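You operate a simulated robot arm through the tools that you are given. There is no shell and no other tool. Be economical: measure what you need, move in short steps, check, and stop when the job is done.

Carry out the task below with a simulated two-armed robot. There is one attempt and no reset: what you move stays moved.

TASK
Put one of the blue discs from the work top of the tall shelf rack on the top of the carrier rack. Switch the blue-tipped lever on. Put the blue suction cup on top of the dirty filter. Fetch the white filter from the top of the air cabinet and stand it on top of the red coupling. Put one of the blue pouches from the middle shelf of the tall shelf rack on the drawings. Take the red padlock that says "shift c" from the work top of the tall shelf rack and put it on top of the black-ringed cylinder. Take the straight air fitting on the work top of the tall shelf rack and put it away on the shelf under the packing bench. Put the white valve with a blue cap marked "205" from the fitting bench on top of the silver tip there and the white valve with a blue cap that says "305" on the long bench. Do these in any order. Set down upright: blue suction cup, white filter, white valve with a blue cap. The blue-tipped lever goes to its stop.

The check looks at the end state, three seconds after you hand in, the way a careful person would. Anything else that was tipped, shoved, dropped, spilled or broken makes it a failure. Lids that push on must go on centred and level and be pressed home; caps that screw on are set level and turned clockwise until they are tight.

THE ROBOT
Two 7-joint arms with two-finger parallel grippers on one trunk, on a base that drives. Base frame: it is fixed to the floor where the robot stands at the start and does not move with it; the origin is under the middle of the robot, x ahead of it, y to its left, z up. Readings come in mm, degrees, newtons and seconds.
The left shoulder is at the start at [19, 140, 1410], the right one opposite. With the tool pointing down near the work surface each hand reaches from about 100 to 400 mm from the robot's upright axis, wherever it stands, measured 20 degrees to its own side. Places, roughly: black-ringed cylinder (5x5x5 cm) [600, 400, 900]; blue disc [500, 500, 1000]; blue pouch [500, 250, 1250]; blue suction cup (4x4x6 cm) [100, -600, 900]; blue-tipped lever [300, -700, 900]; dirty filter [1000, 250, 1250]; drawings (47x37x1 cm) [3700, 300, 1000]; long bench [4600, -5600, 900]; red coupling (4x4x6 cm) [1400, 300, 1300]; red padlock [1000, 250, 1000]; shelf under the packing bench [100, -3500, 200]; silver tip [1250, -5750, 1000]; straight air fitting (5x2x2 cm) [1500, 400, 900]; top of the carrier rack [2100, -2700, 1000]; white filter [250, -1250, 1000]; white valve with a blue cap [1500, -5750, 1000]. Payload 1.57 kg a hand.
Tool frame (each hand has its own): the origin (TCP) lies between the finger pads and is the grasp point; the fingertips stand 30 mm ahead of it; z points along the fingers, y is the line along which they close. The gripper opens to 80 mm. The fingers are 17 mm wide and 12 mm thick; the gripper's body (40 by 82 mm) begins 80 mm behind the TCP.
Orientation is told as [roll, pitch, yaw] about the base's x, y, z axes, in that order, counted from this pose: with the fingers straight down and closing along the base's y, the tool's x points along the base's -x, its y along +y and its z along -z.

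THE INTERFACE
- The arms move only by the tool nudge_tool. It takes "left_plan", "right_plan" or both (then of equal length, played together; a hand with none holds still); each is one flat list of numbers, 7 for each row, row after row: the shift along the tool's x, y, z in units of 100 mm (1.0 is 100 mm), then the turn, a rotation vector about the tool's x, y, z in units of 120 degrees (1.0 is 120 degrees), then the gripper command, from -1 (shut) to 1 (fully open), values between in proportion. In form: [x, y, z, wx, wy, wz, grip, x, y, z, wx, wy, wz, grip, ...]. A call has 1 to 12 rows; each row is the pose to reach, as a shift and turn from the pose commanded when the call began, along the tool's axes at that moment. A call with a number of a shift or a turn outside -1 to 1 is refused whole. Each row takes 0.2 s and may step no farther than 50 mm and 8.6 degrees from the row before; otherwise, or with a gripper value out of range, the whole call is refused. Where a pose cannot be reached the arm comes as near as it can. A force on the tool above 40 N (or 10 N above the force at the start of the call, whichever is more), or a blocked arm, ends the call early, and 0.2 s more pass. Each finger travels about 45 mm/s and halts on what it meets, pressing with about 27 N; the grip force reading is that of the motor and also rises with nothing between the fingers. The clock runs only during rows and for 0.2 s after the last one: add rows that repeat a pose to give the fingers time. The reply holds the time, the measured pose of the TCP, the force on the tool along the base axes, the opening and the grip force, in the units named above and with some noise, with the torque about the TCP (base axes, N m) and any sound that the robot's microphone picked up.
- Cameras (640 x 400 px; columns grow to the right, rows downward): "scene" is now at [190.1, -13.8, 1304.4]; the picture's right is [-0.16, -0.99, -0.00], its down [-0.44, 0.07, -0.90] and it looks along [0.89, -0.14, -0.44] (base axes); focal length 214 px, centre (320, 200). "left" rides on the left gripper at [72, 7, -122] in its tool frame; the picture's right is [-0.09, 1.00, 0.00], its down [-0.84, -0.08, -0.54] and it looks along [-0.54, -0.05, 0.84] (tool axes); focal length 238 px, centre (320, 200). "right" rides on the right gripper at [72, -7, -122] in its tool frame; the picture's right is [0.09, 1.00, 0.00], its down [-0.84, 0.08, -0.54] and it looks along [-0.54, 0.05, 0.84] (tool axes); focal length 238 px, centre (320, 200). There is no depth. A picture from a camera that has moved, and an enlarged one, comes with that camera's place and axes in the base frame and with its lens.
- camera(camera): a new picture of that camera. The clock stands still meanwhile.
- raise_lower(by): slides the trunk up (or, below 0, down) by that many mm; the arms and the scene camera ride with it, the base frame stays. It gives what a move gives, with no picture.
- roll_base(legs): drives the robot by 1 to 6 legs, each [ahead, left, turn to the left] in mm, mm and degrees, along the robot's own axes; the way and the turn of a leg run together, so that a leg with both is an arc; at most 1500 mm and 180 degrees a leg. The arms and the cameras ride along, it lands a little off, and it stops where it bumps. It gives what a move gives.
- turn_head(pan, tilt): turns the head with the scene camera to pan (to the left, within 60 degrees either way) and tilt (down, from -29 to 69), counted from straight ahead of the robot. It gives what a move gives.
- close_up(camera, box): a new picture of the part [left, top, right, bottom] of that camera's present view, enlarged. The clock stands still meanwhile.
- job_done(): hands the job in; it is judged then, once.

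Go step by step. Nothing tells you exact positions but the pictures and the camera data: compare them with the known pose of the tool, close in by small moves and look again before you grip or let go. The budget is 493 turns and 248 pictures, counting those below and the enlarged ones. Unless the task says otherwise, let go and move clear before handing in, and close with one line.

The tools are called after "Call:" by a JSON object that holds its "api" and its "payload". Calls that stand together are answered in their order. nudge_tool: Moves the arms, as the interface text tells. Its arguments: {"type":"object","properties":{"left_plan":{"type":"array","items":{"type":"number"}},"right_plan":{"type":"array","items":{"type":"number"}}},"required":[]} The other tools are called the same way: raise_lower (by) slides the trunk up or down; roll_base (legs) drives the base; turn_head (pan, tilt) turns the head that bears the scene camera; camera (camera) takes a picture; close_up (camera, box) takes an enlarged picture of a part of a camera's view; job_done () hands the job in.

At the start:

```text
clock: 0.0
left_eef_pos: [299.3, 115.4, 1247.2]
left_tool_rot: [0.4, 46.2, 0.9]
left_contact_force: [-34.0, -11.7, 6.9]
left_torque: [0.47, -3.0, -2.4]
left_finger_gap: 80.0
left_grasp_force: 0.0
right_eef_pos: [315.3, -147.3, 1232.1]
right_tool_rot: [0.4, 44.6, -0.1]
right_contact_force: [0.0, 0.9, 0.0]
right_torque: [-0.01, -0.01, 0.02]
right_finger_gap: 79.8
right_grasp_force: 0.0
trunk travel left (down, up): [-784.0, 456.0]
robot x, y, heading: [2.4, -1.4, 0.1]
head pan, tilt: [-9.4, 26.1]
```

scene: 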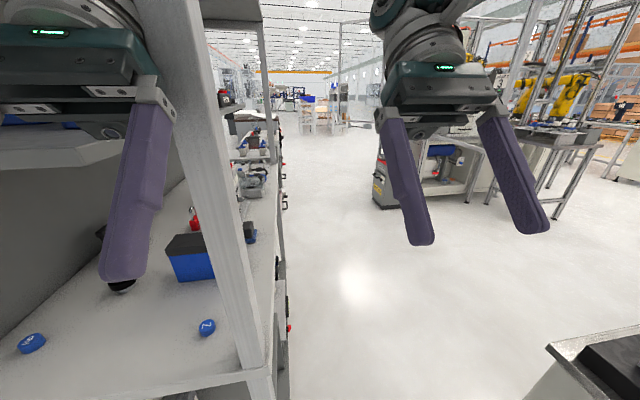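
right: 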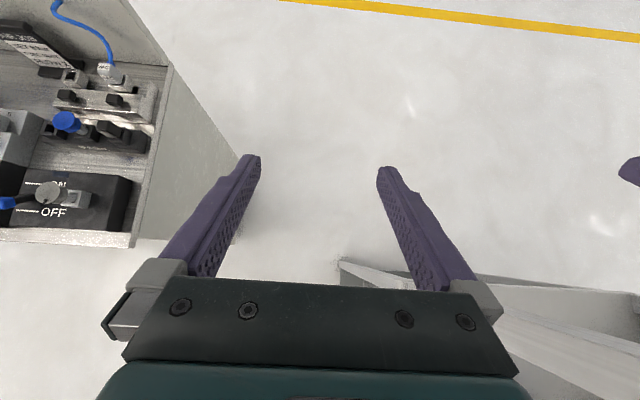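
left: 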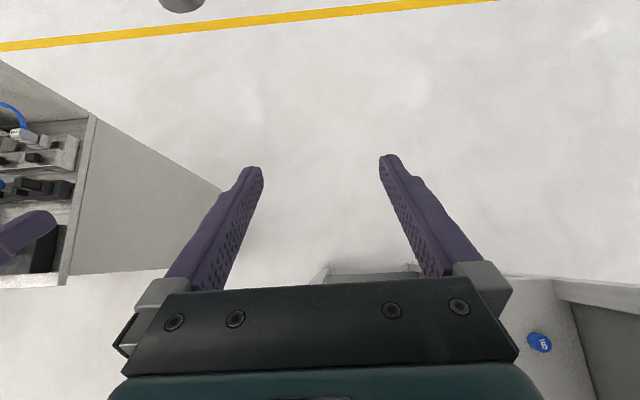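

The left hand stands by the rack post and already reads a contact force. I look around before moving anything.

Call:
{"api": "turn_head", "payload": {"pan": 55, "tilt": 30}}

Call:
{"api": "camera", "payload": {"camera": "scene"}}

Call:
{"api": "turn_head", "payload": {"pan": -58, "tilt": 35}}

Call:
{"api": "camera", "payload": {"camera": "scene"}}

```text
clock: 1.4
left_eef_pos: [298.9, 114.1, 1246.4]
left_tool_rot: [0.2, 46.2, 0.7]
left_contact_force: [-31.2, -1.4, 10.0]
left_torque: [-0.19, -3.09, -1.4]
left_finger_gap: 79.8
left_grasp_force: 0.0
right_eef_pos: [314.9, -148.3, 1233.1]
right_tool_rot: [0.3, 44.7, 0.0]
right_contact_force: [0.1, -0.2, -0.4]
right_torque: [0.0, 0.02, 0.03]
right_finger_gap: 80.1
right_grasp_force: 0.2
trunk travel left (down, up): [-784.0, 456.0]
robot x, y, heading: [0.4, 0.5, -0.2]
head pan, tilt: [55.0, 30.0]
```

```text
244 pictures are left
camera scene: at [151.5, 74.7, 1298.6], right [0.82, -0.57, 0.0], down [-0.29, -0.41, -0.87], along [0.5, 0.71, -0.5], focal length 214 px, centre (320, 200)
```

scene: 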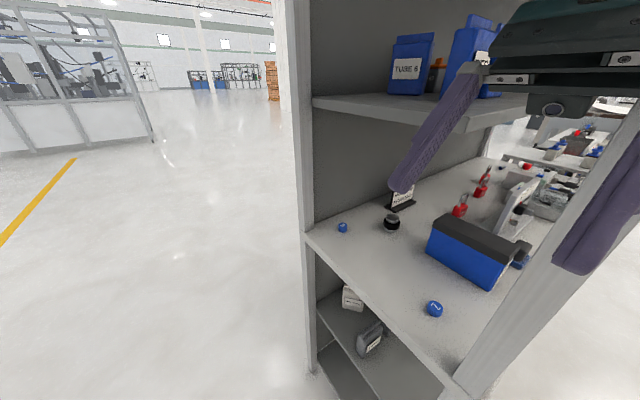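

```text
clock: 3.3
left_eef_pos: [299.7, 114.2, 1246.2]
left_tool_rot: [0.4, 46.2, 0.8]
left_contact_force: [-27.7, -3.3, 6.1]
left_torque: [-0.03, -2.55, -1.38]
left_finger_gap: 80.1
left_grasp_force: 0.1
right_eef_pos: [314.6, -149.3, 1232.4]
right_tool_rot: [0.3, 44.7, -0.1]
right_contact_force: [0.0, -0.2, -0.2]
right_torque: [0.0, 0.02, 0.02]
right_finger_gap: 80.1
right_grasp_force: 0.0
trunk travel left (down, up): [-784.0, 456.0]
robot x, y, heading: [-2.0, -2.2, -0.0]
head pan, tilt: [-58.0, 35.0]
```

```text
243 pictures are left
camera scene: at [146.3, -73.8, 1290.4], right [-0.85, -0.53, 0.0], down [-0.31, 0.49, -0.82], along [0.43, -0.69, -0.58], focal length 214 px, centre (320, 200)
```

scene: 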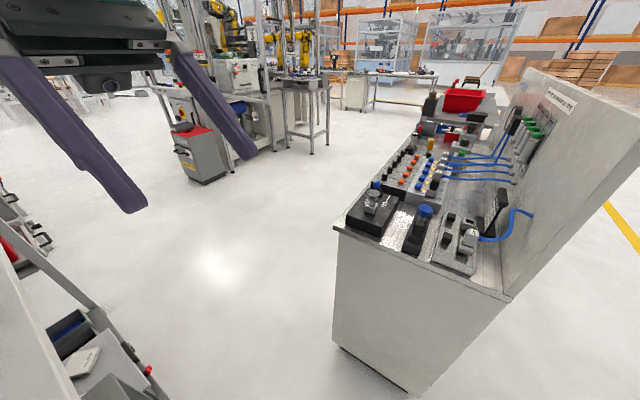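

The left gripper's body is touching the rack's end post at about x=400. I back off straight, then look behind and down at what surrounds the robot.

Call:
{"api": "roll_base", "payload": {"legs": [[-100, 0, 0]]}}

Call:
{"api": "turn_head", "payload": {"pan": 0, "tilt": 65}}

Call:
{"api": "camera", "payload": {"camera": "scene"}}

```text
clock: 4.4
left_eef_pos: [201.5, 111.0, 1247.1]
left_tool_rot: [0.1, 46.2, 0.4]
left_contact_force: [-0.3, 0.1, 0.4]
left_torque: [0.0, -0.01, 0.01]
left_finger_gap: 80.0
left_grasp_force: 0.1
right_eef_pos: [215.8, -151.6, 1234.4]
right_tool_rot: [0.0, 44.6, -0.3]
right_contact_force: [-0.2, 0.1, 0.6]
right_torque: [-0.02, -0.02, 0.01]
right_finger_gap: 80.0
right_grasp_force: 0.0
trunk travel left (down, up): [-784.0, 456.0]
robot x, y, heading: [-98.6, 0.3, 0.1]
head pan, tilt: [-58.0, 35.0]
```

```text
clock: 5.7
left_eef_pos: [201.1, 111.5, 1246.3]
left_tool_rot: [0.2, 46.2, 0.4]
left_contact_force: [-0.5, -0.2, 0.8]
left_torque: [0.01, -0.02, -0.01]
left_finger_gap: 79.8
left_grasp_force: 0.1
right_eef_pos: [217.1, -150.4, 1232.7]
right_tool_rot: [0.1, 44.7, -0.3]
right_contact_force: [-0.4, -0.5, -0.2]
right_torque: [0.0, -0.01, -0.01]
right_finger_gap: 80.0
right_grasp_force: 0.1
trunk travel left (down, up): [-784.0, 456.0]
robot x, y, heading: [-96.7, -2.7, 0.0]
head pan, tilt: [0.0, 65.0]
```

```text
242 pictures are left
camera scene: at [62.3, -1.3, 1251.0], right [0.0, -1.0, 0.0], down [-0.91, 0.0, -0.42], along [0.42, 0.0, -0.91], focal length 214 px, centre (320, 200)
```

scene: 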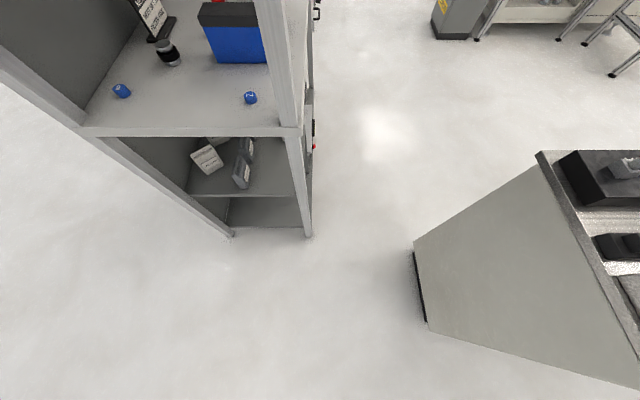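

I'll turn to face the lever cabinet (toward -y, its top is about z=800, near edge y≈-558) and stop short to look.

Call:
{"api": "roll_base", "payload": {"legs": [[0, 0, -90], [120, 280, 0]]}}

Call:
{"api": "turn_head", "payload": {"pan": 0, "tilt": 30}}

Call:
{"api": "camera", "payload": {"camera": "scene"}}

```text
clock: 10.9
left_eef_pos: [123.4, -352.1, 1244.2]
left_tool_rot: [0.1, 46.2, -89.2]
left_contact_force: [-0.5, 0.0, -0.7]
left_torque: [-0.01, 0.02, 0.01]
left_finger_gap: 80.2
left_grasp_force: 0.1
right_eef_pos: [-138.1, -369.0, 1232.4]
right_tool_rot: [0.1, 44.7, -89.9]
right_contact_force: [0.4, 0.2, 0.6]
right_torque: [-0.02, 0.0, -0.02]
right_finger_gap: 79.8
right_grasp_force: 0.1
trunk travel left (down, up): [-784.0, 456.0]
robot x, y, heading: [7.5, -51.9, -89.8]
head pan, tilt: [0.0, 65.0]
stopped in leg 2: the robot was blocked; the commanded pose is now the measured one
```

```text
clock: 11.9
left_eef_pos: [123.2, -350.9, 1245.0]
left_tool_rot: [-0.1, 46.2, -89.3]
left_contact_force: [0.6, -0.4, -0.7]
left_torque: [-0.01, -0.01, 0.0]
left_finger_gap: 80.0
left_grasp_force: 0.0
right_eef_pos: [-139.7, -367.3, 1232.7]
right_tool_rot: [0.0, 44.8, -90.0]
right_contact_force: [-0.3, 0.1, -0.1]
right_torque: [-0.01, -0.03, -0.01]
right_finger_gap: 80.1
right_grasp_force: 0.0
trunk travel left (down, up): [-784.0, 456.0]
robot x, y, heading: [8.2, -51.9, -89.9]
head pan, tilt: [0.0, 30.0]
```

```text
241 pictures are left
camera scene: at [11.0, -242.9, 1298.4], right [-1.0, 0.0, 0.0], down [-0.01, 0.5, -0.86], along [0.0, -0.86, -0.5], focal length 214 px, centre (320, 200)
```

scene: 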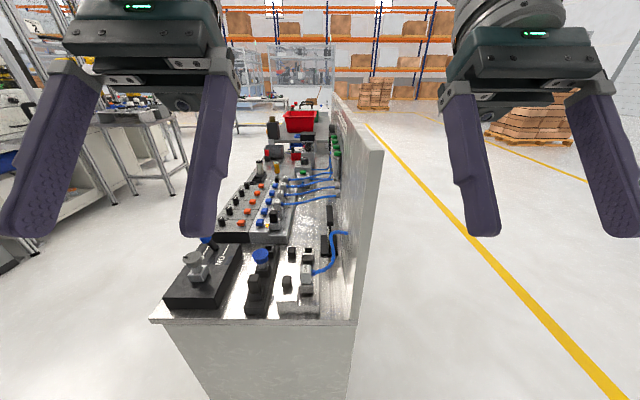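

Something on the robot's rear left (base or elbow) caught the rack post. I'll go ahead first, then slide left.

Call:
{"api": "roll_base", "payload": {"legs": [[110, 0, 0], [0, 180, 0]]}}

Call:
{"api": "close_up", "payload": {"camera": "scene", "box": [120, 80, 400, 340]}}

```text
clock: 13.2
left_eef_pos: [122.6, -461.7, 1246.1]
left_tool_rot: [-0.4, 46.2, -88.1]
left_contact_force: [-0.3, -0.2, -1.1]
left_torque: [0.01, 0.01, -0.01]
left_finger_gap: 79.8
left_grasp_force: 0.1
right_eef_pos: [-137.9, -485.7, 1235.5]
right_tool_rot: [-0.2, 44.5, -88.8]
right_contact_force: [-0.6, -0.2, -0.3]
right_torque: [-0.02, -0.03, 0.01]
right_finger_gap: 79.9
right_grasp_force: 0.0
trunk travel left (down, up): [-784.0, 456.0]
robot x, y, heading: [9.0, -164.6, -88.4]
head pan, tilt: [0.0, 30.0]
stopped in leg 1: the robot was blocked; the commanded pose is now the measured one
```

```text
1.54 times, centred on (260, 210) of scene
camera zoom: at [9.3, -356.2, 1298.8], right [-1.0, -0.03, 0.01], down [-0.02, 0.5, -0.87], along [0.02, -0.87, -0.5], focal length 330 px, centre (412, 185)
```

zoom: 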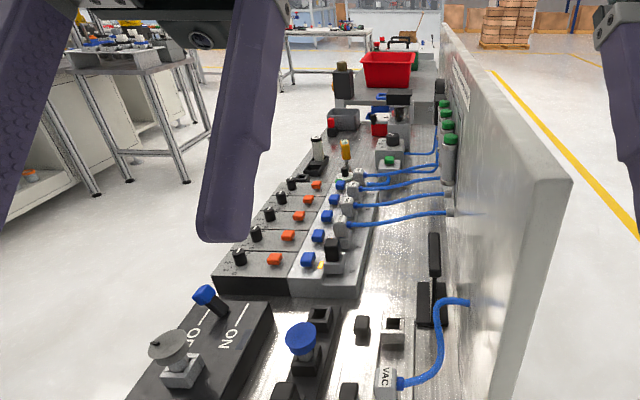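

The drive stopped after almost the full 110 mm with a small turn. I'll look down at both sides to see what is touching.

Call:
{"api": "turn_head", "payload": {"pan": 60, "tilt": 60}}

Call:
{"api": "camera", "payload": {"camera": "scene"}}

Call:
{"api": "camera", "payload": {"camera": "left"}}

Call:
{"api": "camera", "payload": {"camera": "right"}}

```text
clock: 14.6
left_eef_pos: [121.7, -461.8, 1246.0]
left_tool_rot: [-0.4, 46.0, -88.1]
left_contact_force: [-0.2, -0.6, -0.2]
left_torque: [0.0, 0.05, -0.01]
left_finger_gap: 79.8
left_grasp_force: 0.0
right_eef_pos: [-139.1, -484.8, 1235.3]
right_tool_rot: [-0.5, 44.7, -89.0]
right_contact_force: [-0.6, -0.2, 0.2]
right_torque: [0.0, 0.02, 0.02]
right_finger_gap: 80.1
right_grasp_force: 0.1
trunk travel left (down, up): [-784.0, 456.0]
robot x, y, heading: [6.9, -160.0, -88.2]
head pan, tilt: [60.0, 60.0]
```

```text
239 pictures are left
camera scene: at [64.1, -296.7, 1256.5], right [-0.48, -0.88, 0.0], down [-0.77, 0.41, -0.49], along [0.43, -0.24, -0.87], focal length 214 px, centre (320, 200)
```

scene: 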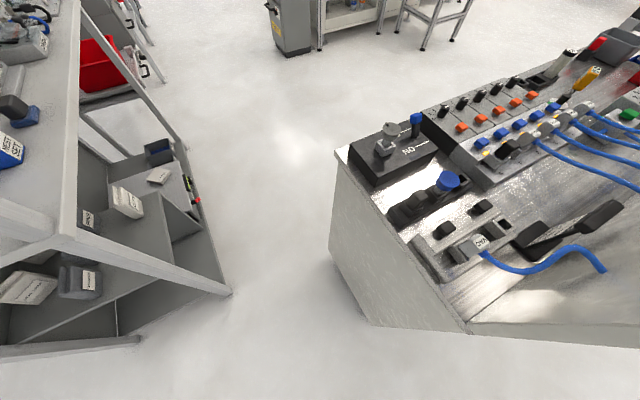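

```text
238 pictures are left
camera left: at [130.3, -498.7, 1381.9], right [1.0, -0.03, -0.07], down [-0.04, -0.97, -0.23], along [-0.06, 0.23, -0.97], focal length 238 px, centre (320, 200)
```

left: 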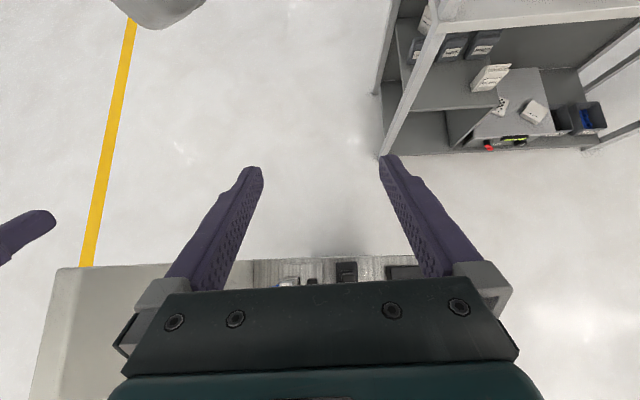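

```text
237 pictures are left
camera right: at [-144.2, -519.0, 1371.8], right [0.99, 0.09, 0.06], down [0.1, -0.97, -0.2], along [0.04, 0.21, -0.98], focal length 238 px, centre (320, 200)
```

right: 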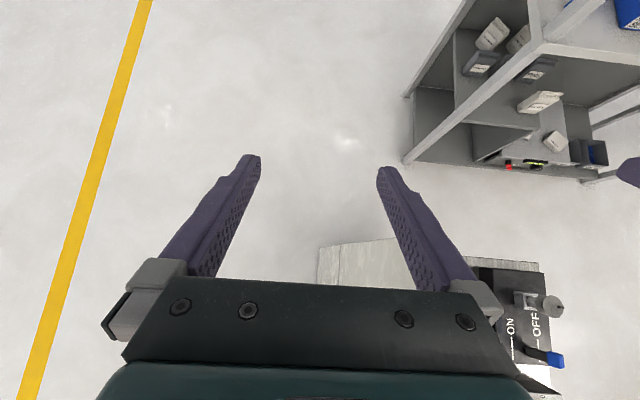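

No visible base. I test which direction is blocked by short moves.

Call:
{"api": "roll_base", "payload": {"legs": [[0, -40, 0], [60, 0, 0]]}}

```text
clock: 16.0
left_eef_pos: [90.2, -522.5, 1245.7]
left_tool_rot: [0.3, 46.1, -87.8]
left_contact_force: [0.3, -0.1, 0.2]
left_torque: [0.0, 0.0, 0.0]
left_finger_gap: 80.3
left_grasp_force: 0.0
right_eef_pos: [-169.0, -545.3, 1232.4]
right_tool_rot: [0.3, 44.6, -88.5]
right_contact_force: [0.2, -0.3, -0.7]
right_torque: [0.01, 0.0, -0.01]
right_finger_gap: 80.1
right_grasp_force: 0.0
trunk travel left (down, up): [-784.0, 456.0]
robot x, y, heading: [-28.5, -223.8, -88.6]
head pan, tilt: [60.0, 60.0]
```

Call:
{"api": "roll_base", "payload": {"legs": [[0, 60, -1], [0, 120, 0]]}}

```text
clock: 17.1
left_eef_pos: [142.0, -524.0, 1244.7]
left_tool_rot: [0.2, 46.2, -88.2]
left_contact_force: [0.9, 0.7, -0.8]
left_torque: [0.01, 0.0, -0.03]
left_finger_gap: 80.1
left_grasp_force: 0.0
right_eef_pos: [-120.1, -544.9, 1231.5]
right_tool_rot: [0.1, 44.7, -89.2]
right_contact_force: [-2.1, 0.8, 3.3]
right_torque: [0.01, -0.06, 0.03]
right_finger_gap: 77.5
right_grasp_force: 0.1
trunk travel left (down, up): [-784.0, 456.0]
robot x, y, heading: [24.1, -222.2, -89.0]
head pan, tilt: [60.0, 60.0]
stopped in leg 1: the robot was blocked; the commanded pose is now the measured one
```

The right fingers reached the cabinet's back plate. I step back 20 mm and raise the trunk to clear it.

Call:
{"api": "roll_base", "payload": {"legs": [[0, -25, 0]]}}

Call:
{"api": "raise_lower", "payload": {"by": 150}}

Call:
{"api": "roll_base", "payload": {"legs": [[0, 150, 0]]}}

Call:
{"api": "turn_head", "payload": {"pan": 0, "tilt": 50}}

Call:
{"api": "camera", "payload": {"camera": "scene"}}

```text
clock: 17.9
left_eef_pos: [118.4, -525.2, 1246.0]
left_tool_rot: [0.3, 46.2, -88.2]
left_contact_force: [-0.5, -1.2, 0.4]
left_torque: [-0.01, 0.02, 0.0]
left_finger_gap: 80.0
left_grasp_force: 0.0
right_eef_pos: [-143.7, -544.6, 1231.9]
right_tool_rot: [0.3, 44.6, -89.2]
right_contact_force: [-0.9, 0.4, 0.7]
right_torque: [-0.03, -0.03, 0.0]
right_finger_gap: 79.9
right_grasp_force: 0.0
trunk travel left (down, up): [-784.0, 456.0]
robot x, y, heading: [1.4, -225.8, -89.2]
head pan, tilt: [60.0, 60.0]
```

```text
clock: 19.7
left_eef_pos: [118.5, -524.2, 1395.5]
left_tool_rot: [0.3, 46.2, -88.3]
left_contact_force: [0.9, -1.4, -0.7]
left_torque: [0.0, 0.05, 0.02]
left_finger_gap: 79.9
left_grasp_force: 0.0
right_eef_pos: [-144.8, -545.5, 1382.2]
right_tool_rot: [0.3, 44.6, -89.0]
right_contact_force: [-0.5, 0.3, 0.7]
right_torque: [0.02, 0.02, 0.03]
right_finger_gap: 79.9
right_grasp_force: 0.0
trunk travel left (down, up): [-934.0, 306.0]
robot x, y, heading: [2.1, -225.1, -89.0]
head pan, tilt: [60.0, 60.0]
```

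```text
clock: 20.6
left_eef_pos: [141.0, -524.4, 1394.8]
left_tool_rot: [0.3, 46.0, -88.0]
left_contact_force: [-0.1, 0.2, -1.1]
left_torque: [-0.01, 0.0, 0.01]
left_finger_gap: 80.2
left_grasp_force: 0.0
right_eef_pos: [-120.2, -546.8, 1382.4]
right_tool_rot: [0.3, 44.7, -88.8]
right_contact_force: [-0.2, 0.3, 0.4]
right_torque: [0.02, -0.01, 0.02]
right_finger_gap: 79.9
right_grasp_force: 0.1
trunk travel left (down, up): [-934.0, 306.0]
robot x, y, heading: [22.4, -228.4, -88.6]
head pan, tilt: [60.0, 60.0]
stopped in leg 1: the robot was blocked; the commanded pose is now the measured one
```

```text
clock: 21.9
left_eef_pos: [140.7, -526.8, 1396.5]
left_tool_rot: [0.1, 46.1, -88.0]
left_contact_force: [0.3, -0.6, 0.4]
left_torque: [-0.01, -0.03, -0.01]
left_finger_gap: 79.7
left_grasp_force: 0.0
right_eef_pos: [-121.3, -546.2, 1382.7]
right_tool_rot: [0.2, 44.6, -88.7]
right_contact_force: [0.2, -0.5, -0.3]
right_torque: [0.01, 0.0, 0.0]
right_finger_gap: 80.0
right_grasp_force: 0.1
trunk travel left (down, up): [-934.0, 306.0]
robot x, y, heading: [21.4, -228.9, -88.8]
head pan, tilt: [0.0, 50.0]
```

```text
236 pictures are left
camera scene: at [26.0, -405.9, 1419.2], right [-1.0, -0.02, 0.0], down [-0.02, 0.77, -0.64], along [0.01, -0.64, -0.77], focal length 214 px, centre (320, 200)
```

scene: 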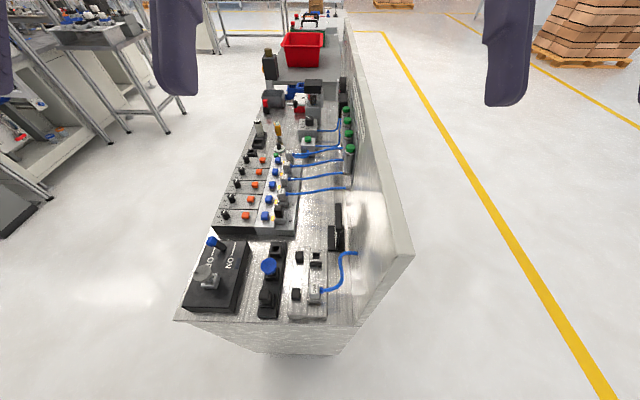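

Call:
{"api": "roll_base", "payload": {"legs": [[0, -15, 0], [150, 0, -1]]}}

```text
clock: 23.6
left_eef_pos: [123.5, -677.8, 1395.3]
left_tool_rot: [0.3, 46.3, -88.9]
left_contact_force: [0.3, -0.6, -0.2]
left_torque: [0.0, 0.01, 0.01]
left_finger_gap: 80.2
left_grasp_force: 0.1
right_eef_pos: [-139.1, -694.6, 1382.5]
right_tool_rot: [0.3, 44.6, -89.8]
right_contact_force: [0.9, -1.0, 0.1]
right_torque: [-0.02, 0.02, 0.01]
right_finger_gap: 80.2
right_grasp_force: 0.1
trunk travel left (down, up): [-934.0, 306.0]
robot x, y, heading: [6.8, -377.6, -89.6]
head pan, tilt: [0.0, 50.0]
```

Call:
{"api": "roll_base", "payload": {"legs": [[0, 160, 0]]}}

```text
clock: 25.0
left_eef_pos: [282.1, -676.5, 1396.3]
left_tool_rot: [0.3, 46.4, -88.9]
left_contact_force: [0.1, 0.5, -0.2]
left_torque: [-0.02, -0.02, 0.02]
left_finger_gap: 80.0
left_grasp_force: 0.1
right_eef_pos: [19.7, -695.0, 1382.2]
right_tool_rot: [0.3, 44.6, -89.8]
right_contact_force: [-0.3, 0.6, -0.9]
right_torque: [0.01, -0.03, 0.0]
right_finger_gap: 80.2
right_grasp_force: 0.1
trunk travel left (down, up): [-934.0, 306.0]
robot x, y, heading: [167.5, -379.9, -89.8]
head pan, tilt: [0.0, 50.0]
```

The robot is now in front of the cabinet end with both hands above it. I turn both hands to point straight down.

Call:
{"api": "nudge_tool", "payload": {"left_plan": [0, 0, 0, 0, -0.07, 0, 1, 0, 0, 0, 0, -0.14, 0, 1, 0, 0, 0, 0, -0.21, 0, 1, 0, 0, 0, 0, -0.28, 0, 1, 0, 0, 0, 0, -0.35, 0, 1, 0, 0, 0, 0, -0.384, 0, 1], "right_plan": [0, 0, 0, 0, -0.07, 0, 1, 0, 0, 0, 0, -0.14, 0, 1, 0, 0, 0, 0, -0.21, 0, 1, 0, 0, 0, 0, -0.28, 0, 1, 0, 0, 0, 0, -0.35, 0, 1, 0, 0, 0, 0, -0.372, 0, 1]}}

Call:
{"api": "camera", "payload": {"camera": "left"}}

Call:
{"api": "camera", "payload": {"camera": "scene"}}

```text
clock: 26.4
left_eef_pos: [280.8, -677.6, 1395.9]
left_tool_rot: [0.2, 0.0, -89.0]
left_contact_force: [-0.3, 0.3, -1.0]
left_torque: [0.01, -0.01, -0.01]
left_finger_gap: 79.8
left_grasp_force: 0.1
right_eef_pos: [20.0, -695.9, 1382.7]
right_tool_rot: [0.3, -0.3, -90.1]
right_contact_force: [-0.2, -0.2, -1.0]
right_torque: [0.0, -0.01, -0.01]
right_finger_gap: 79.8
right_grasp_force: 0.0
trunk travel left (down, up): [-934.0, 306.0]
robot x, y, heading: [165.9, -377.7, -89.6]
head pan, tilt: [0.0, 50.0]
```

```text
235 pictures are left
camera left: at [286.1, -605.7, 1518.2], right [1.0, -0.08, 0.0], down [-0.07, -0.84, 0.54], along [-0.04, -0.54, -0.84], focal length 238 px, centre (320, 200)
```

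left: 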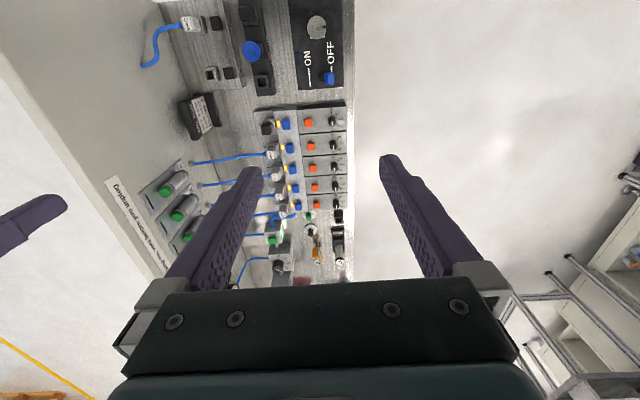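

```text
234 pictures are left
camera scene: at [169.4, -555.8, 1419.1], right [-1.0, -0.01, 0.0], down [0.0, 0.77, -0.64], along [0.0, -0.64, -0.77], focal length 214 px, centre (320, 200)
```

scene: 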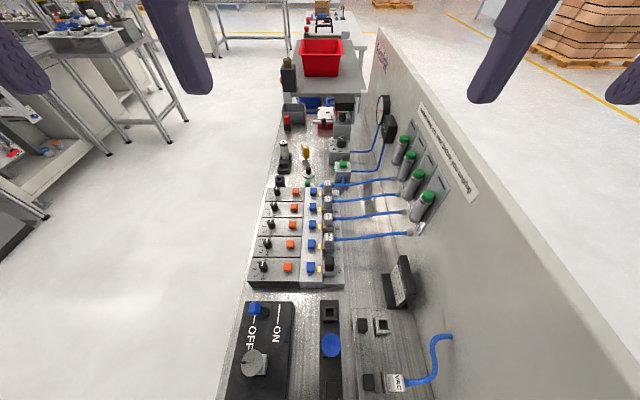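

Call:
{"api": "close_up", "payload": {"camera": "scene", "box": [215, 280, 365, 400]}}

Call:
{"api": "close_up", "payload": {"camera": "left", "box": [220, 0, 370, 110]}}

```text
3.33 times, centred on (290, 340) of scene
camera zoom: at [169.4, -555.8, 1419.1], right [-1.0, -0.01, 0.0], down [0.0, 0.77, -0.64], along [0.0, -0.64, -0.77], focal length 715 px, centre (420, -267)
```

zoom: 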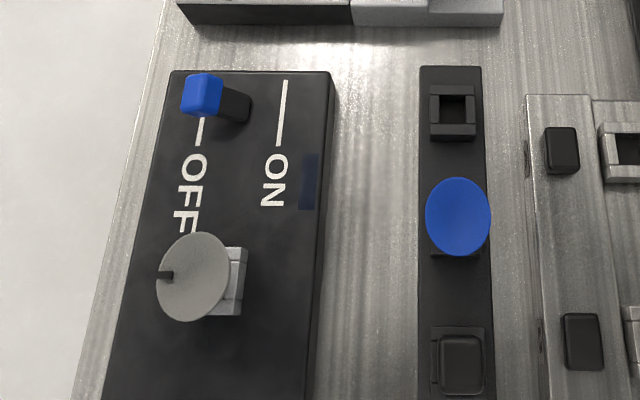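

```text
3.64 times, centred on (295, 55) of left
camera zoom: at [286.1, -605.7, 1518.2], right [1.0, -0.08, 0.0], down [-0.07, -0.84, 0.54], along [-0.04, -0.54, -0.84], focal length 867 px, centre (411, 727)
```

zoom: 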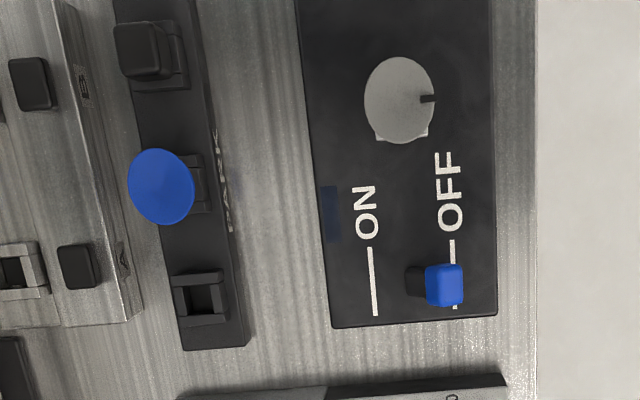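

The blue lever tip is at about (304,-667,930), tilted toward OFF (+x); ON is toward -x. The suction cup's top is at about (149,-603,954). I lower the trunk and bring the closed left hand to the +x side of the lever.

Call:
{"api": "raise_lower", "payload": {"by": -250}}

Call:
{"api": "nudge_tool", "payload": {"left_plan": [0.1, 0.3, 0, 0, 0, 0, 0, 0.1, 0.72, 0, 0, 0, 0, -0.5, 0.1, 0.72, 0.4, 0, 0, 0, -1, 0.1, 0.72, 0.8, 0, 0, 0, -1, 0.1, 0.72, 1.0, 0, 0, 0, -1, 0.1, 0.72, 1.0, 0, 0, 0, -1, 0.1, 0.72, 1.0, 0, 0, 0, -1]}}

Call:
{"api": "camera", "payload": {"camera": "scene"}}

Call:
{"api": "camera", "payload": {"camera": "left"}}

```text
clock: 29.0
left_eef_pos: [281.9, -677.6, 1145.8]
left_tool_rot: [0.2, 0.1, -89.0]
left_contact_force: [0.1, -0.5, 0.6]
left_torque: [0.02, 0.02, -0.01]
left_finger_gap: 80.0
left_grasp_force: 0.0
right_eef_pos: [20.5, -695.2, 1132.6]
right_tool_rot: [0.2, 0.0, -90.0]
right_contact_force: [0.4, -0.5, 0.6]
right_torque: [0.0, -0.03, 0.02]
right_finger_gap: 80.0
right_grasp_force: 0.0
trunk travel left (down, up): [-684.0, 556.0]
robot x, y, heading: [164.8, -379.4, -89.9]
head pan, tilt: [0.0, 50.0]
```

```text
clock: 30.6
left_eef_pos: [353.7, -667.2, 1045.7]
left_tool_rot: [0.2, 0.0, -89.1]
left_contact_force: [0.5, 0.2, 0.4]
left_torque: [0.0, 0.04, 0.03]
left_finger_gap: 0.0
left_grasp_force: 21.5
right_eef_pos: [19.1, -693.9, 1131.4]
right_tool_rot: [0.2, 0.0, -90.0]
right_contact_force: [-0.1, 0.7, 1.1]
right_torque: [0.02, 0.02, 0.01]
right_finger_gap: 79.9
right_grasp_force: 0.0
trunk travel left (down, up): [-684.0, 556.0]
robot x, y, heading: [164.2, -376.9, -89.6]
head pan, tilt: [0.0, 50.0]
```

```text
231 pictures are left
camera scene: at [169.4, -555.8, 1169.1], right [-1.0, -0.01, 0.0], down [0.0, 0.77, -0.64], along [0.0, -0.64, -0.77], focal length 214 px, centre (320, 200)
```

scene: 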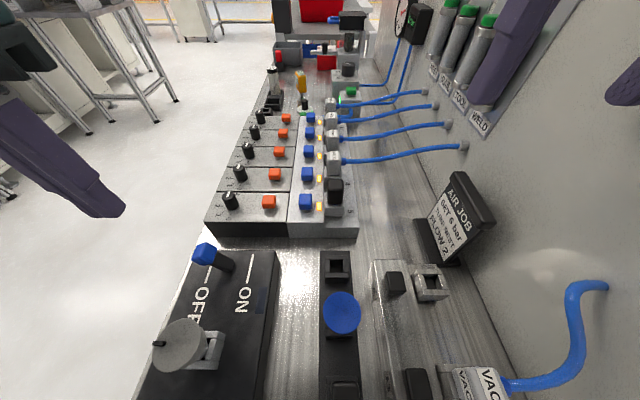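

```text
230 pictures are left
camera left: at [358.3, -595.5, 1168.3], right [1.0, -0.08, 0.0], down [-0.07, -0.84, 0.54], along [-0.04, -0.54, -0.84], focal length 238 px, centre (320, 200)
```

left: 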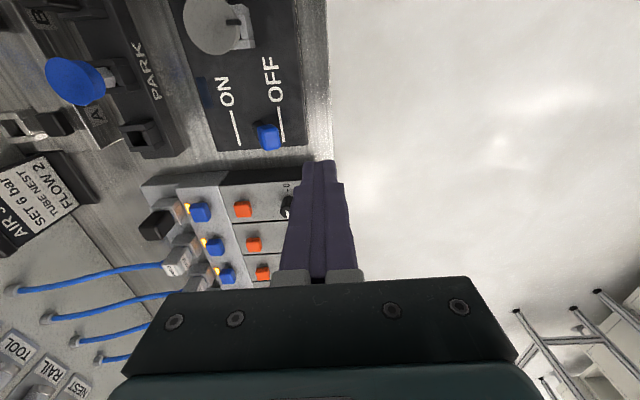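

The lever tip is confirmed at about (301,-666,935). I lower the closed fingers beside it and push toward -x.

Call:
{"api": "nudge_tool", "payload": {"left_plan": [0, 0, 0.45, 0, 0, 0, -1, 0, 0, 0.93, 0, 0, 0, -1, 0, -0.2, 0.93, 0, 0, 0, -1, 0, -0.3, 0.93, 0, 0, 0, -1, 0, -0.4, 0.93, 0, 0, 0, -1, 0, -0.5, 0.93, 0, 0, 0, -1, 0, -0.56, 0.93, 0, 0, 0, -1]}}

Call:
{"api": "camera", "payload": {"camera": "scene"}}

```text
clock: 32.2
left_eef_pos: [298.4, -668.4, 954.1]
left_tool_rot: [0.2, 0.1, -89.0]
left_contact_force: [-0.2, 0.8, 0.4]
left_torque: [0.0, 0.03, -0.02]
left_finger_gap: 0.0
left_grasp_force: 21.4
right_eef_pos: [19.5, -694.6, 1132.8]
right_tool_rot: [0.2, 0.0, -90.0]
right_contact_force: [-0.7, 0.1, 0.0]
right_torque: [-0.04, 0.02, 0.03]
right_finger_gap: 80.1
right_grasp_force: 0.1
trunk travel left (down, up): [-684.0, 556.0]
robot x, y, heading: [168.8, -376.1, -89.6]
head pan, tilt: [0.0, 50.0]
```

```text
229 pictures are left
camera scene: at [169.4, -555.8, 1169.1], right [-1.0, -0.01, 0.0], down [0.0, 0.77, -0.64], along [0.0, -0.64, -0.77], focal length 214 px, centre (320, 200)
```

scene: 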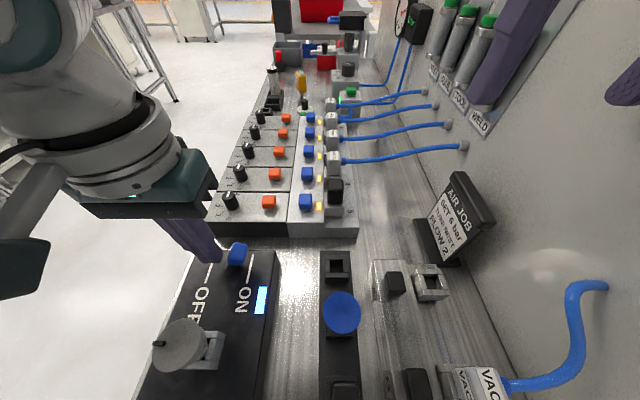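

The lever is moving and a light came on. I push on until it meets its stop.

Call:
{"api": "nudge_tool", "payload": {"left_plan": [0, -0.05, 0, 0, 0, 0, -1, 0, -0.1, 0, 0, 0, 0, -1, 0, -0.15, 0, 0, 0, 0, -1, 0, -0.2, 0, 0, 0, 0, -1]}}

Call:
{"api": "close_up", "payload": {"camera": "scene", "box": [140, 200, 400, 380]}}

```text
clock: 33.2
left_eef_pos: [288.7, -667.7, 953.1]
left_tool_rot: [1.3, 0.3, -88.8]
left_contact_force: [28.9, 1.3, 2.8]
left_torque: [0.07, -0.84, -0.1]
left_finger_gap: 0.0
left_grasp_force: 21.8
right_eef_pos: [24.9, -695.0, 1130.7]
right_tool_rot: [0.6, 0.0, -90.0]
right_contact_force: [-0.1, -0.4, 0.4]
right_torque: [-0.02, 0.0, 0.02]
right_finger_gap: 79.9
right_grasp_force: 0.1
trunk travel left (down, up): [-684.0, 556.0]
robot x, y, heading: [168.2, -375.4, -89.8]
head pan, tilt: [0.0, 50.0]
```

```text
2.22 times, centred on (270, 290) of scene
camera zoom: at [174.1, -555.7, 1169.1], right [-1.0, -0.01, -0.01], down [0.0, 0.77, -0.64], along [0.01, -0.64, -0.77], focal length 477 px, centre (431, 0)
```

zoom: 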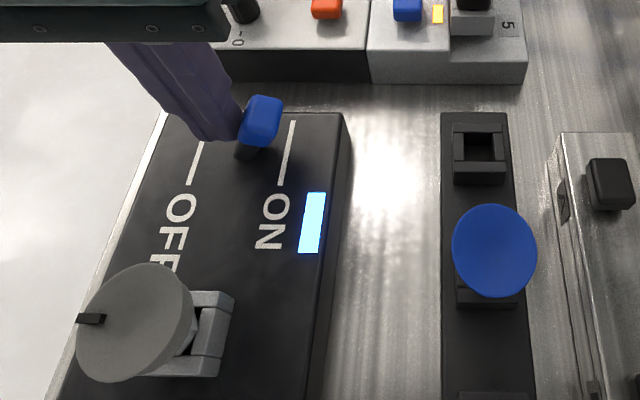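

It is hard against its stop. I withdraw the left hand to +x and up, and bring the right hand over the suction cup.

Call:
{"api": "nudge_tool", "payload": {"left_plan": [0, 0.4, 0, 0, 0, 0, -1, 0, 0.7, -0.3, 0, 0, 0, -1, 0, 0.7, -0.75, 0, 0, 0, -1, 0, 0.7, -1, 0, 0, 0, -1], "right_plan": [0.2, 0.3, 0, 0, 0, 0, 1, 0.4, 0.6, 0, 0, 0, 0, 1, 0.65, 0.9, 0, 0, 0, 0, 1, 0.8, 1.0, 0, 0, 0, 0, 1]}}

Call:
{"api": "camera", "payload": {"camera": "right"}}

Call:
{"api": "camera", "payload": {"camera": "left"}}

Call:
{"api": "camera", "payload": {"camera": "scene"}}

```text
clock: 34.2
left_eef_pos: [348.0, -665.4, 1053.2]
left_tool_rot: [0.2, 0.1, -89.3]
left_contact_force: [-0.2, -0.1, 0.3]
left_torque: [0.03, -0.01, -0.01]
left_finger_gap: 0.0
left_grasp_force: 21.1
right_eef_pos: [119.5, -614.0, 1132.9]
right_tool_rot: [0.2, 0.0, -90.1]
right_contact_force: [0.0, -0.1, 0.5]
right_torque: [-0.02, 0.0, 0.02]
right_finger_gap: 79.9
right_grasp_force: 0.0
trunk travel left (down, up): [-684.0, 556.0]
robot x, y, heading: [170.0, -378.0, -89.5]
head pan, tilt: [0.0, 50.0]
```

```text
227 pictures are left
camera right: at [112.6, -542.5, 1255.0], right [1.0, 0.09, 0.0], down [0.07, -0.84, 0.54], along [0.05, -0.54, -0.84], focal length 238 px, centre (320, 200)
```

right: 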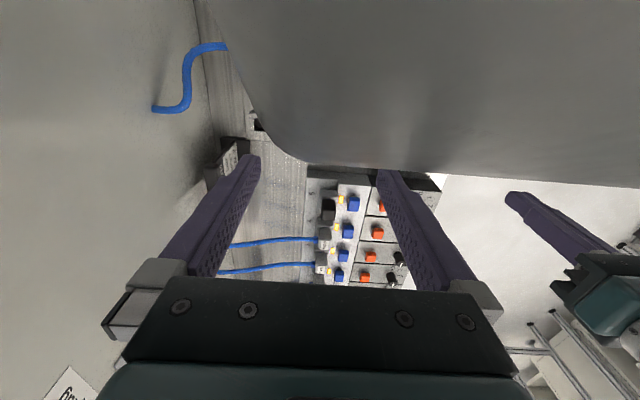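

```text
226 pictures are left
camera left: at [352.9, -594.1, 1176.1], right [1.0, -0.08, 0.0], down [-0.07, -0.84, 0.54], along [-0.04, -0.54, -0.84], focal length 238 px, centre (320, 200)
```

left: 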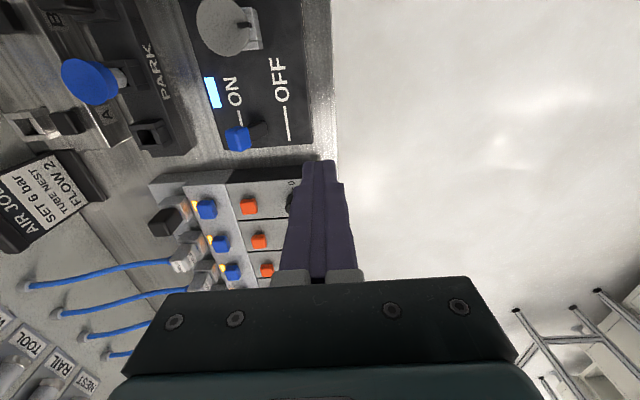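

```text
225 pictures are left
camera scene: at [169.4, -555.8, 1169.1], right [-1.0, -0.01, 0.0], down [0.0, 0.77, -0.64], along [0.0, -0.64, -0.77], focal length 214 px, centre (320, 200)
```

scene: 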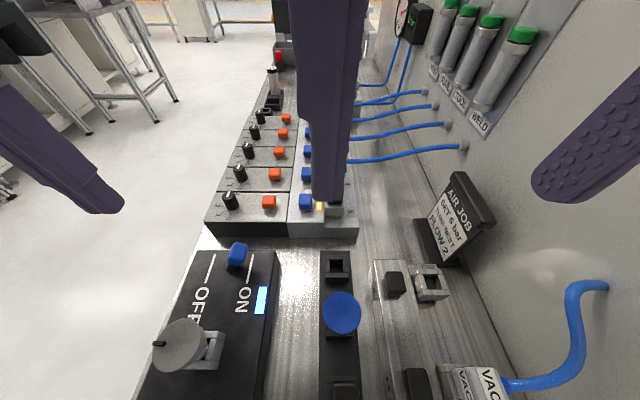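

The lever stays ON. The head blocks the right camera, so I look closely at the cup from the left camera, and raise the trunk.

Call:
{"api": "close_up", "payload": {"camera": "left", "box": [20, 20, 220, 160]}}

Call:
{"api": "raise_lower", "payload": {"by": 150}}

Call:
{"api": "nudge_tool", "payload": {"right_plan": [0, 0.1, 0.3, 0, 0, 0, 1, 0.05, 0.2, 0.65, 0, 0, 0, 1, 0.1, 0.3, 1.0, 0, 0, 0, 1]}}

Call:
{"api": "nudge_tool", "payload": {"right_plan": [0, 0, 0.4, 0, 0, 0, 1, 0, 0, 0.8, 0, 0, 0, 1, 0, 0, 1.0, 0, 0, 0, 1]}}

Call:
{"api": "camera", "payload": {"camera": "right"}}

Call:
{"api": "camera", "payload": {"camera": "scene"}}

```text
2.86 times, centred on (120, 90) of left
camera zoom: at [352.9, -594.1, 1176.1], right [1.0, -0.08, 0.0], down [-0.07, -0.84, 0.54], along [-0.04, -0.54, -0.84], focal length 681 px, centre (891, 514)
```

zoom: 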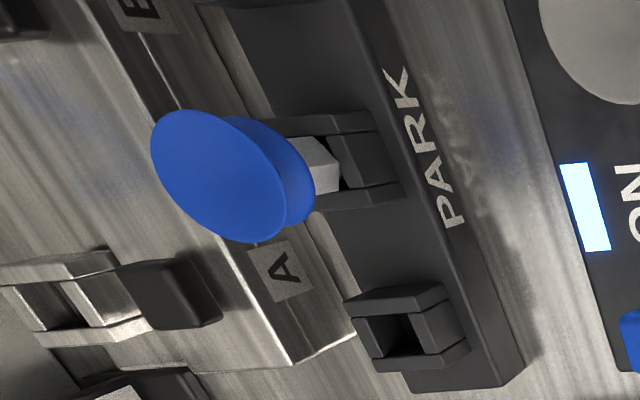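

```text
clock: 36.0
left_eef_pos: [348.4, -666.7, 1203.3]
left_tool_rot: [0.2, 0.1, -89.1]
left_contact_force: [-0.4, -0.5, -0.2]
left_torque: [-0.02, 0.01, -0.04]
left_finger_gap: 0.0
left_grasp_force: 21.0
right_eef_pos: [119.4, -614.5, 1282.4]
right_tool_rot: [0.1, 0.1, -90.0]
right_contact_force: [0.8, 0.0, 0.5]
right_torque: [0.05, 0.05, -0.02]
right_finger_gap: 79.8
right_grasp_force: 0.1
trunk travel left (down, up): [-834.0, 406.0]
robot x, y, heading: [165.8, -379.8, -89.7]
head pan, tilt: [0.0, 50.0]
```

```text
clock: 36.3
left_eef_pos: [347.0, -667.2, 1203.5]
left_tool_rot: [0.2, 0.1, -89.1]
left_contact_force: [0.6, 0.3, 0.4]
left_torque: [0.01, 0.0, 0.0]
left_finger_gap: 0.0
left_grasp_force: 21.4
right_eef_pos: [124.1, -616.8, 1277.1]
right_tool_rot: [0.6, -0.3, -90.2]
right_contact_force: [2.3, -2.0, 5.9]
right_torque: [0.79, 0.17, -0.12]
right_finger_gap: 79.9
right_grasp_force: 0.2
trunk travel left (down, up): [-834.0, 406.0]
robot x, y, heading: [165.8, -377.3, -89.5]
head pan, tilt: [0.0, 50.0]
stopped in row 1 (right hand): the force on the tool passed its limit at 96 N (the readings are from after the stop); the commanded pose is now the measured one
```

```text
clock: 36.6
left_eef_pos: [348.8, -665.7, 1203.8]
left_tool_rot: [0.2, 0.1, -89.1]
left_contact_force: [0.3, 0.6, -0.2]
left_torque: [0.01, 0.0, 0.01]
left_finger_gap: 0.0
left_grasp_force: 21.5
right_eef_pos: [124.3, -622.0, 1272.9]
right_tool_rot: [1.3, -0.5, -90.6]
right_contact_force: [2.1, -6.5, 13.6]
right_torque: [1.83, 0.22, -0.16]
right_finger_gap: 79.9
right_grasp_force: 0.0
trunk travel left (down, up): [-834.0, 406.0]
robot x, y, heading: [169.7, -380.8, -89.8]
head pan, tilt: [0.0, 50.0]
stopped in row 1 (right hand): the force on the tool passed its limit at 118 N (the readings are from after the stop); the commanded pose is now the measured one
```

```text
223 pictures are left
camera right: at [115.8, -548.0, 1394.1], right [1.0, 0.08, 0.02], down [0.06, -0.83, 0.55], along [0.07, -0.55, -0.83], focal length 238 px, centre (320, 200)
```

right: 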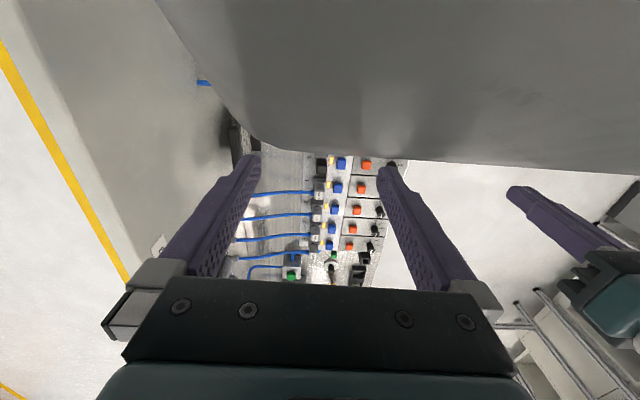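

```text
222 pictures are left
camera scene: at [169.0, -555.1, 1318.1], right [-1.0, 0.0, 0.0], down [0.0, 0.77, -0.63], along [0.0, -0.63, -0.77], focal length 214 px, centre (320, 200)
```

scene: 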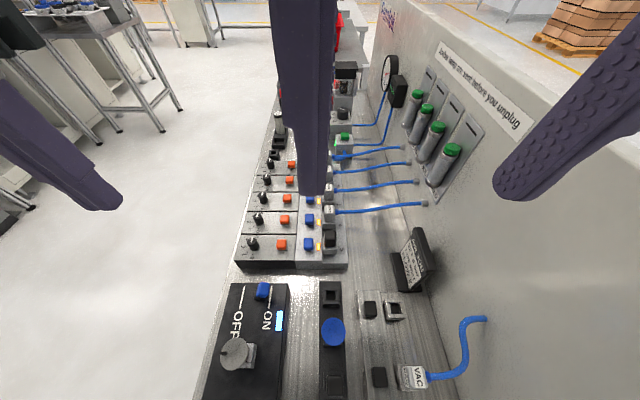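

The right hand's camera mount rubs against the head. I move that hand forward away from the head, then back the robot up so the cup lies at a comfortable distance.

Call:
{"api": "nudge_tool", "payload": {"right_plan": [-0.25, 0, -0.1, 0, 0, 0, 1, -0.6, 0, -0.1, 0, 0, 0, 1, -1, 0, -0.1, 0, 0, 0, 1]}}

Call:
{"api": "roll_base", "payload": {"legs": [[-90, 0, 0]]}}

```text
clock: 37.4
left_eef_pos: [348.0, -666.3, 1203.0]
left_tool_rot: [0.2, 0.1, -89.1]
left_contact_force: [-0.7, 0.4, 0.0]
left_torque: [0.0, -0.01, 0.0]
left_finger_gap: 0.0
left_grasp_force: 21.2
right_eef_pos: [123.0, -721.2, 1284.2]
right_tool_rot: [1.2, -0.4, -90.3]
right_contact_force: [-0.6, -1.1, 0.4]
right_torque: [0.02, 0.02, 0.0]
right_finger_gap: 79.7
right_grasp_force: 0.0
trunk travel left (down, up): [-834.0, 406.0]
robot x, y, heading: [168.1, -375.9, -89.7]
head pan, tilt: [0.0, 50.0]
```

```text
clock: 38.6
left_eef_pos: [343.9, -581.3, 1203.2]
left_tool_rot: [0.3, 0.0, -89.4]
left_contact_force: [-0.1, 0.5, 0.5]
left_torque: [-0.02, -0.02, 0.0]
left_finger_gap: 0.0
left_grasp_force: 21.3
right_eef_pos: [119.3, -634.5, 1282.1]
right_tool_rot: [1.3, -0.7, -90.9]
right_contact_force: [-0.1, -0.3, 0.2]
right_torque: [0.0, -0.03, 0.02]
right_finger_gap: 80.1
right_grasp_force: 0.1
trunk travel left (down, up): [-834.0, 406.0]
robot x, y, heading: [163.6, -290.6, -90.1]
head pan, tilt: [0.0, 50.0]
stopped in leg 1: the robot was blocked; the commanded pose is now the measured one
```

Call:
{"api": "roll_base", "payload": {"legs": [[8, 0, 0]]}}

Call:
{"api": "nudge_tool", "payload": {"right_plan": [0.05, 0.1, 0.4, 0, 0, 0, 1, 0.1, 0.2, 0.8, 0, 0, 0, 1, 0.15, 0.3, 1.0, 0, 0, 0, 1]}}

Call:
{"api": "camera", "payload": {"camera": "right"}}

```text
clock: 39.4
left_eef_pos: [344.1, -588.4, 1203.0]
left_tool_rot: [0.1, 0.0, -89.5]
left_contact_force: [-0.5, 0.6, -0.9]
left_torque: [-0.02, 0.0, 0.04]
left_finger_gap: 0.0
left_grasp_force: 21.5
right_eef_pos: [119.7, -639.8, 1284.1]
right_tool_rot: [1.3, -0.5, -90.7]
right_contact_force: [0.3, 0.1, -0.6]
right_torque: [-0.02, -0.02, 0.02]
right_finger_gap: 80.4
right_grasp_force: 0.1
trunk travel left (down, up): [-834.0, 406.0]
robot x, y, heading: [166.1, -299.3, -90.2]
head pan, tilt: [0.0, 50.0]
```

```text
clock: 40.2
left_eef_pos: [345.8, -588.5, 1204.4]
left_tool_rot: [0.1, 0.0, -89.5]
left_contact_force: [-0.1, -0.7, 0.9]
left_torque: [-0.01, 0.0, 0.01]
left_finger_gap: 0.1
left_grasp_force: 21.7
right_eef_pos: [152.9, -628.8, 1183.4]
right_tool_rot: [1.3, -0.6, -90.7]
right_contact_force: [1.0, 0.2, 0.5]
right_torque: [0.0, 0.02, -0.03]
right_finger_gap: 80.3
right_grasp_force: 0.1
trunk travel left (down, up): [-834.0, 406.0]
robot x, y, heading: [169.1, -296.4, -90.3]
head pan, tilt: [0.0, 50.0]
```

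```text
221 pictures are left
camera right: at [143.5, -555.1, 1304.9], right [1.0, 0.08, 0.02], down [0.05, -0.83, 0.55], along [0.06, -0.55, -0.83], focal length 238 px, centre (320, 200)
```

right: 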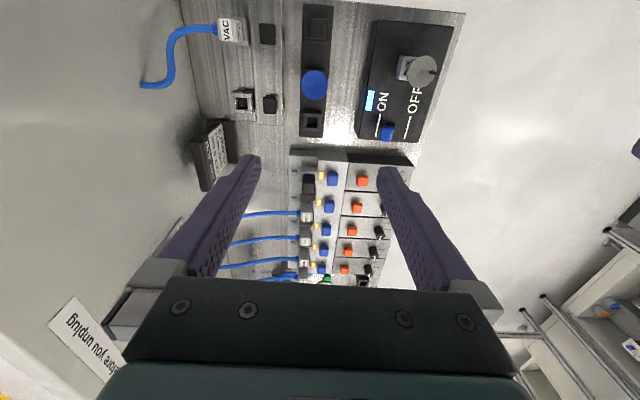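

Call:
{"api": "nudge_tool", "payload": {"right_plan": [0.1, -0.02, 0.4, 0.011, 0.005, 0.006, 1, 0.2, -0.05, 0.8, 0.011, 0.005, 0.006, 1, 0.25, -0.05, 1.0, 0.011, 0.005, 0.006, 1]}}

Call:
{"api": "camera", "payload": {"camera": "right"}}

Call:
{"api": "camera", "payload": {"camera": "scene"}}

```text
clock: 41.0
left_eef_pos: [345.2, -589.8, 1203.6]
left_tool_rot: [0.1, 0.0, -89.4]
left_contact_force: [0.4, -0.9, 0.1]
left_torque: [-0.01, -0.01, 0.01]
left_finger_gap: 0.1
left_grasp_force: 21.5
right_eef_pos: [149.9, -602.9, 1082.8]
right_tool_rot: [0.0, 0.0, -91.5]
right_contact_force: [-0.4, 0.5, 0.4]
right_torque: [0.02, -0.05, 0.02]
right_finger_gap: 80.1
right_grasp_force: 0.0
trunk travel left (down, up): [-834.0, 406.0]
robot x, y, heading: [166.3, -299.3, -90.1]
head pan, tilt: [0.0, 50.0]
```

```text
220 pictures are left
camera right: at [144.9, -531.6, 1204.3], right [1.0, 0.07, 0.0], down [0.05, -0.84, 0.54], along [0.04, -0.54, -0.84], focal length 238 px, centre (320, 200)
```

right: 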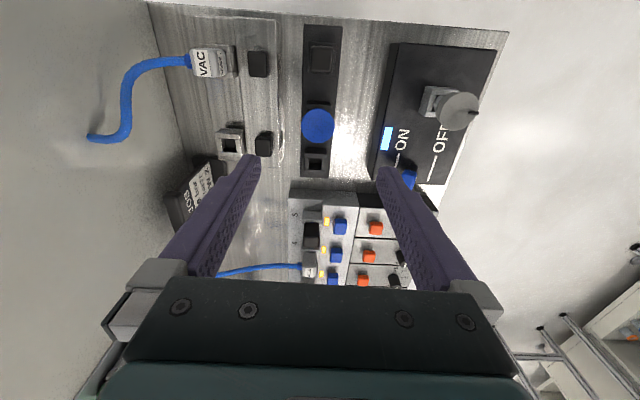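

```text
219 pictures are left
camera scene: at [165.9, -476.7, 1319.1], right [-1.0, 0.0, 0.0], down [0.0, 0.77, -0.64], along [0.0, -0.64, -0.77], focal length 214 px, centre (320, 200)
```

scene: 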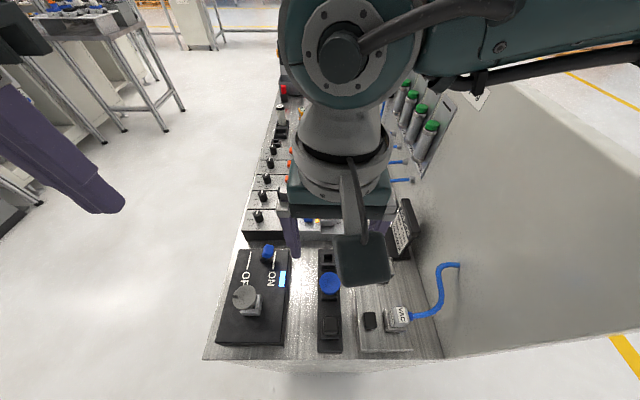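

The cup is at (149,-601,954), right below the hand. I narrow the fingers to about 58 mm and descend around it.

Call:
{"api": "nudge_tool", "payload": {"right_plan": [0, 0, 0, 0, 0, 0, 0.45, 0, 0, 0.3, 0, 0, 0, 0.45, 0.02, -0.01, 0.6, 0, 0, 0, 0.45, 0.02, -0.01, 0.9, 0, 0, 0, 0.45]}}

Call:
{"api": "camera", "payload": {"camera": "right"}}

```text
clock: 42.0
left_eef_pos: [343.2, -588.4, 1203.2]
left_tool_rot: [0.2, -0.1, -89.5]
left_contact_force: [-0.7, 0.0, -0.1]
left_torque: [0.0, -0.01, 0.0]
left_finger_gap: 0.1
left_grasp_force: 20.9
right_eef_pos: [148.3, -601.8, 993.5]
right_tool_rot: [-0.1, 0.0, -91.5]
right_contact_force: [-0.3, -0.1, -0.2]
right_torque: [0.03, -0.01, 0.01]
right_finger_gap: 57.9
right_grasp_force: 0.0
trunk travel left (down, up): [-834.0, 406.0]
robot x, y, heading: [167.6, -299.3, -90.2]
head pan, tilt: [0.0, 50.0]
```

```text
218 pictures are left
camera right: at [143.2, -529.4, 1115.0], right [1.0, 0.07, 0.0], down [0.06, -0.84, 0.54], along [0.04, -0.54, -0.84], focal length 238 px, centre (320, 200)
```

right: 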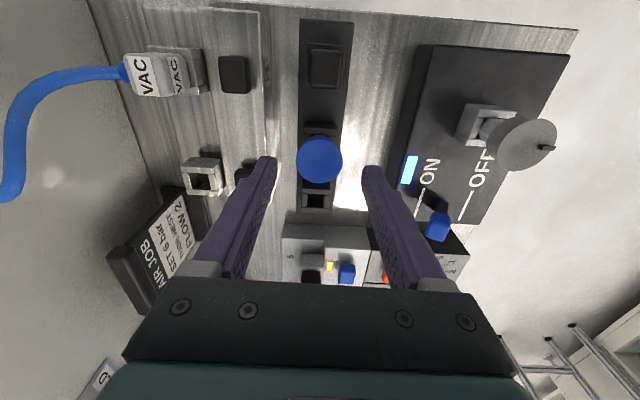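

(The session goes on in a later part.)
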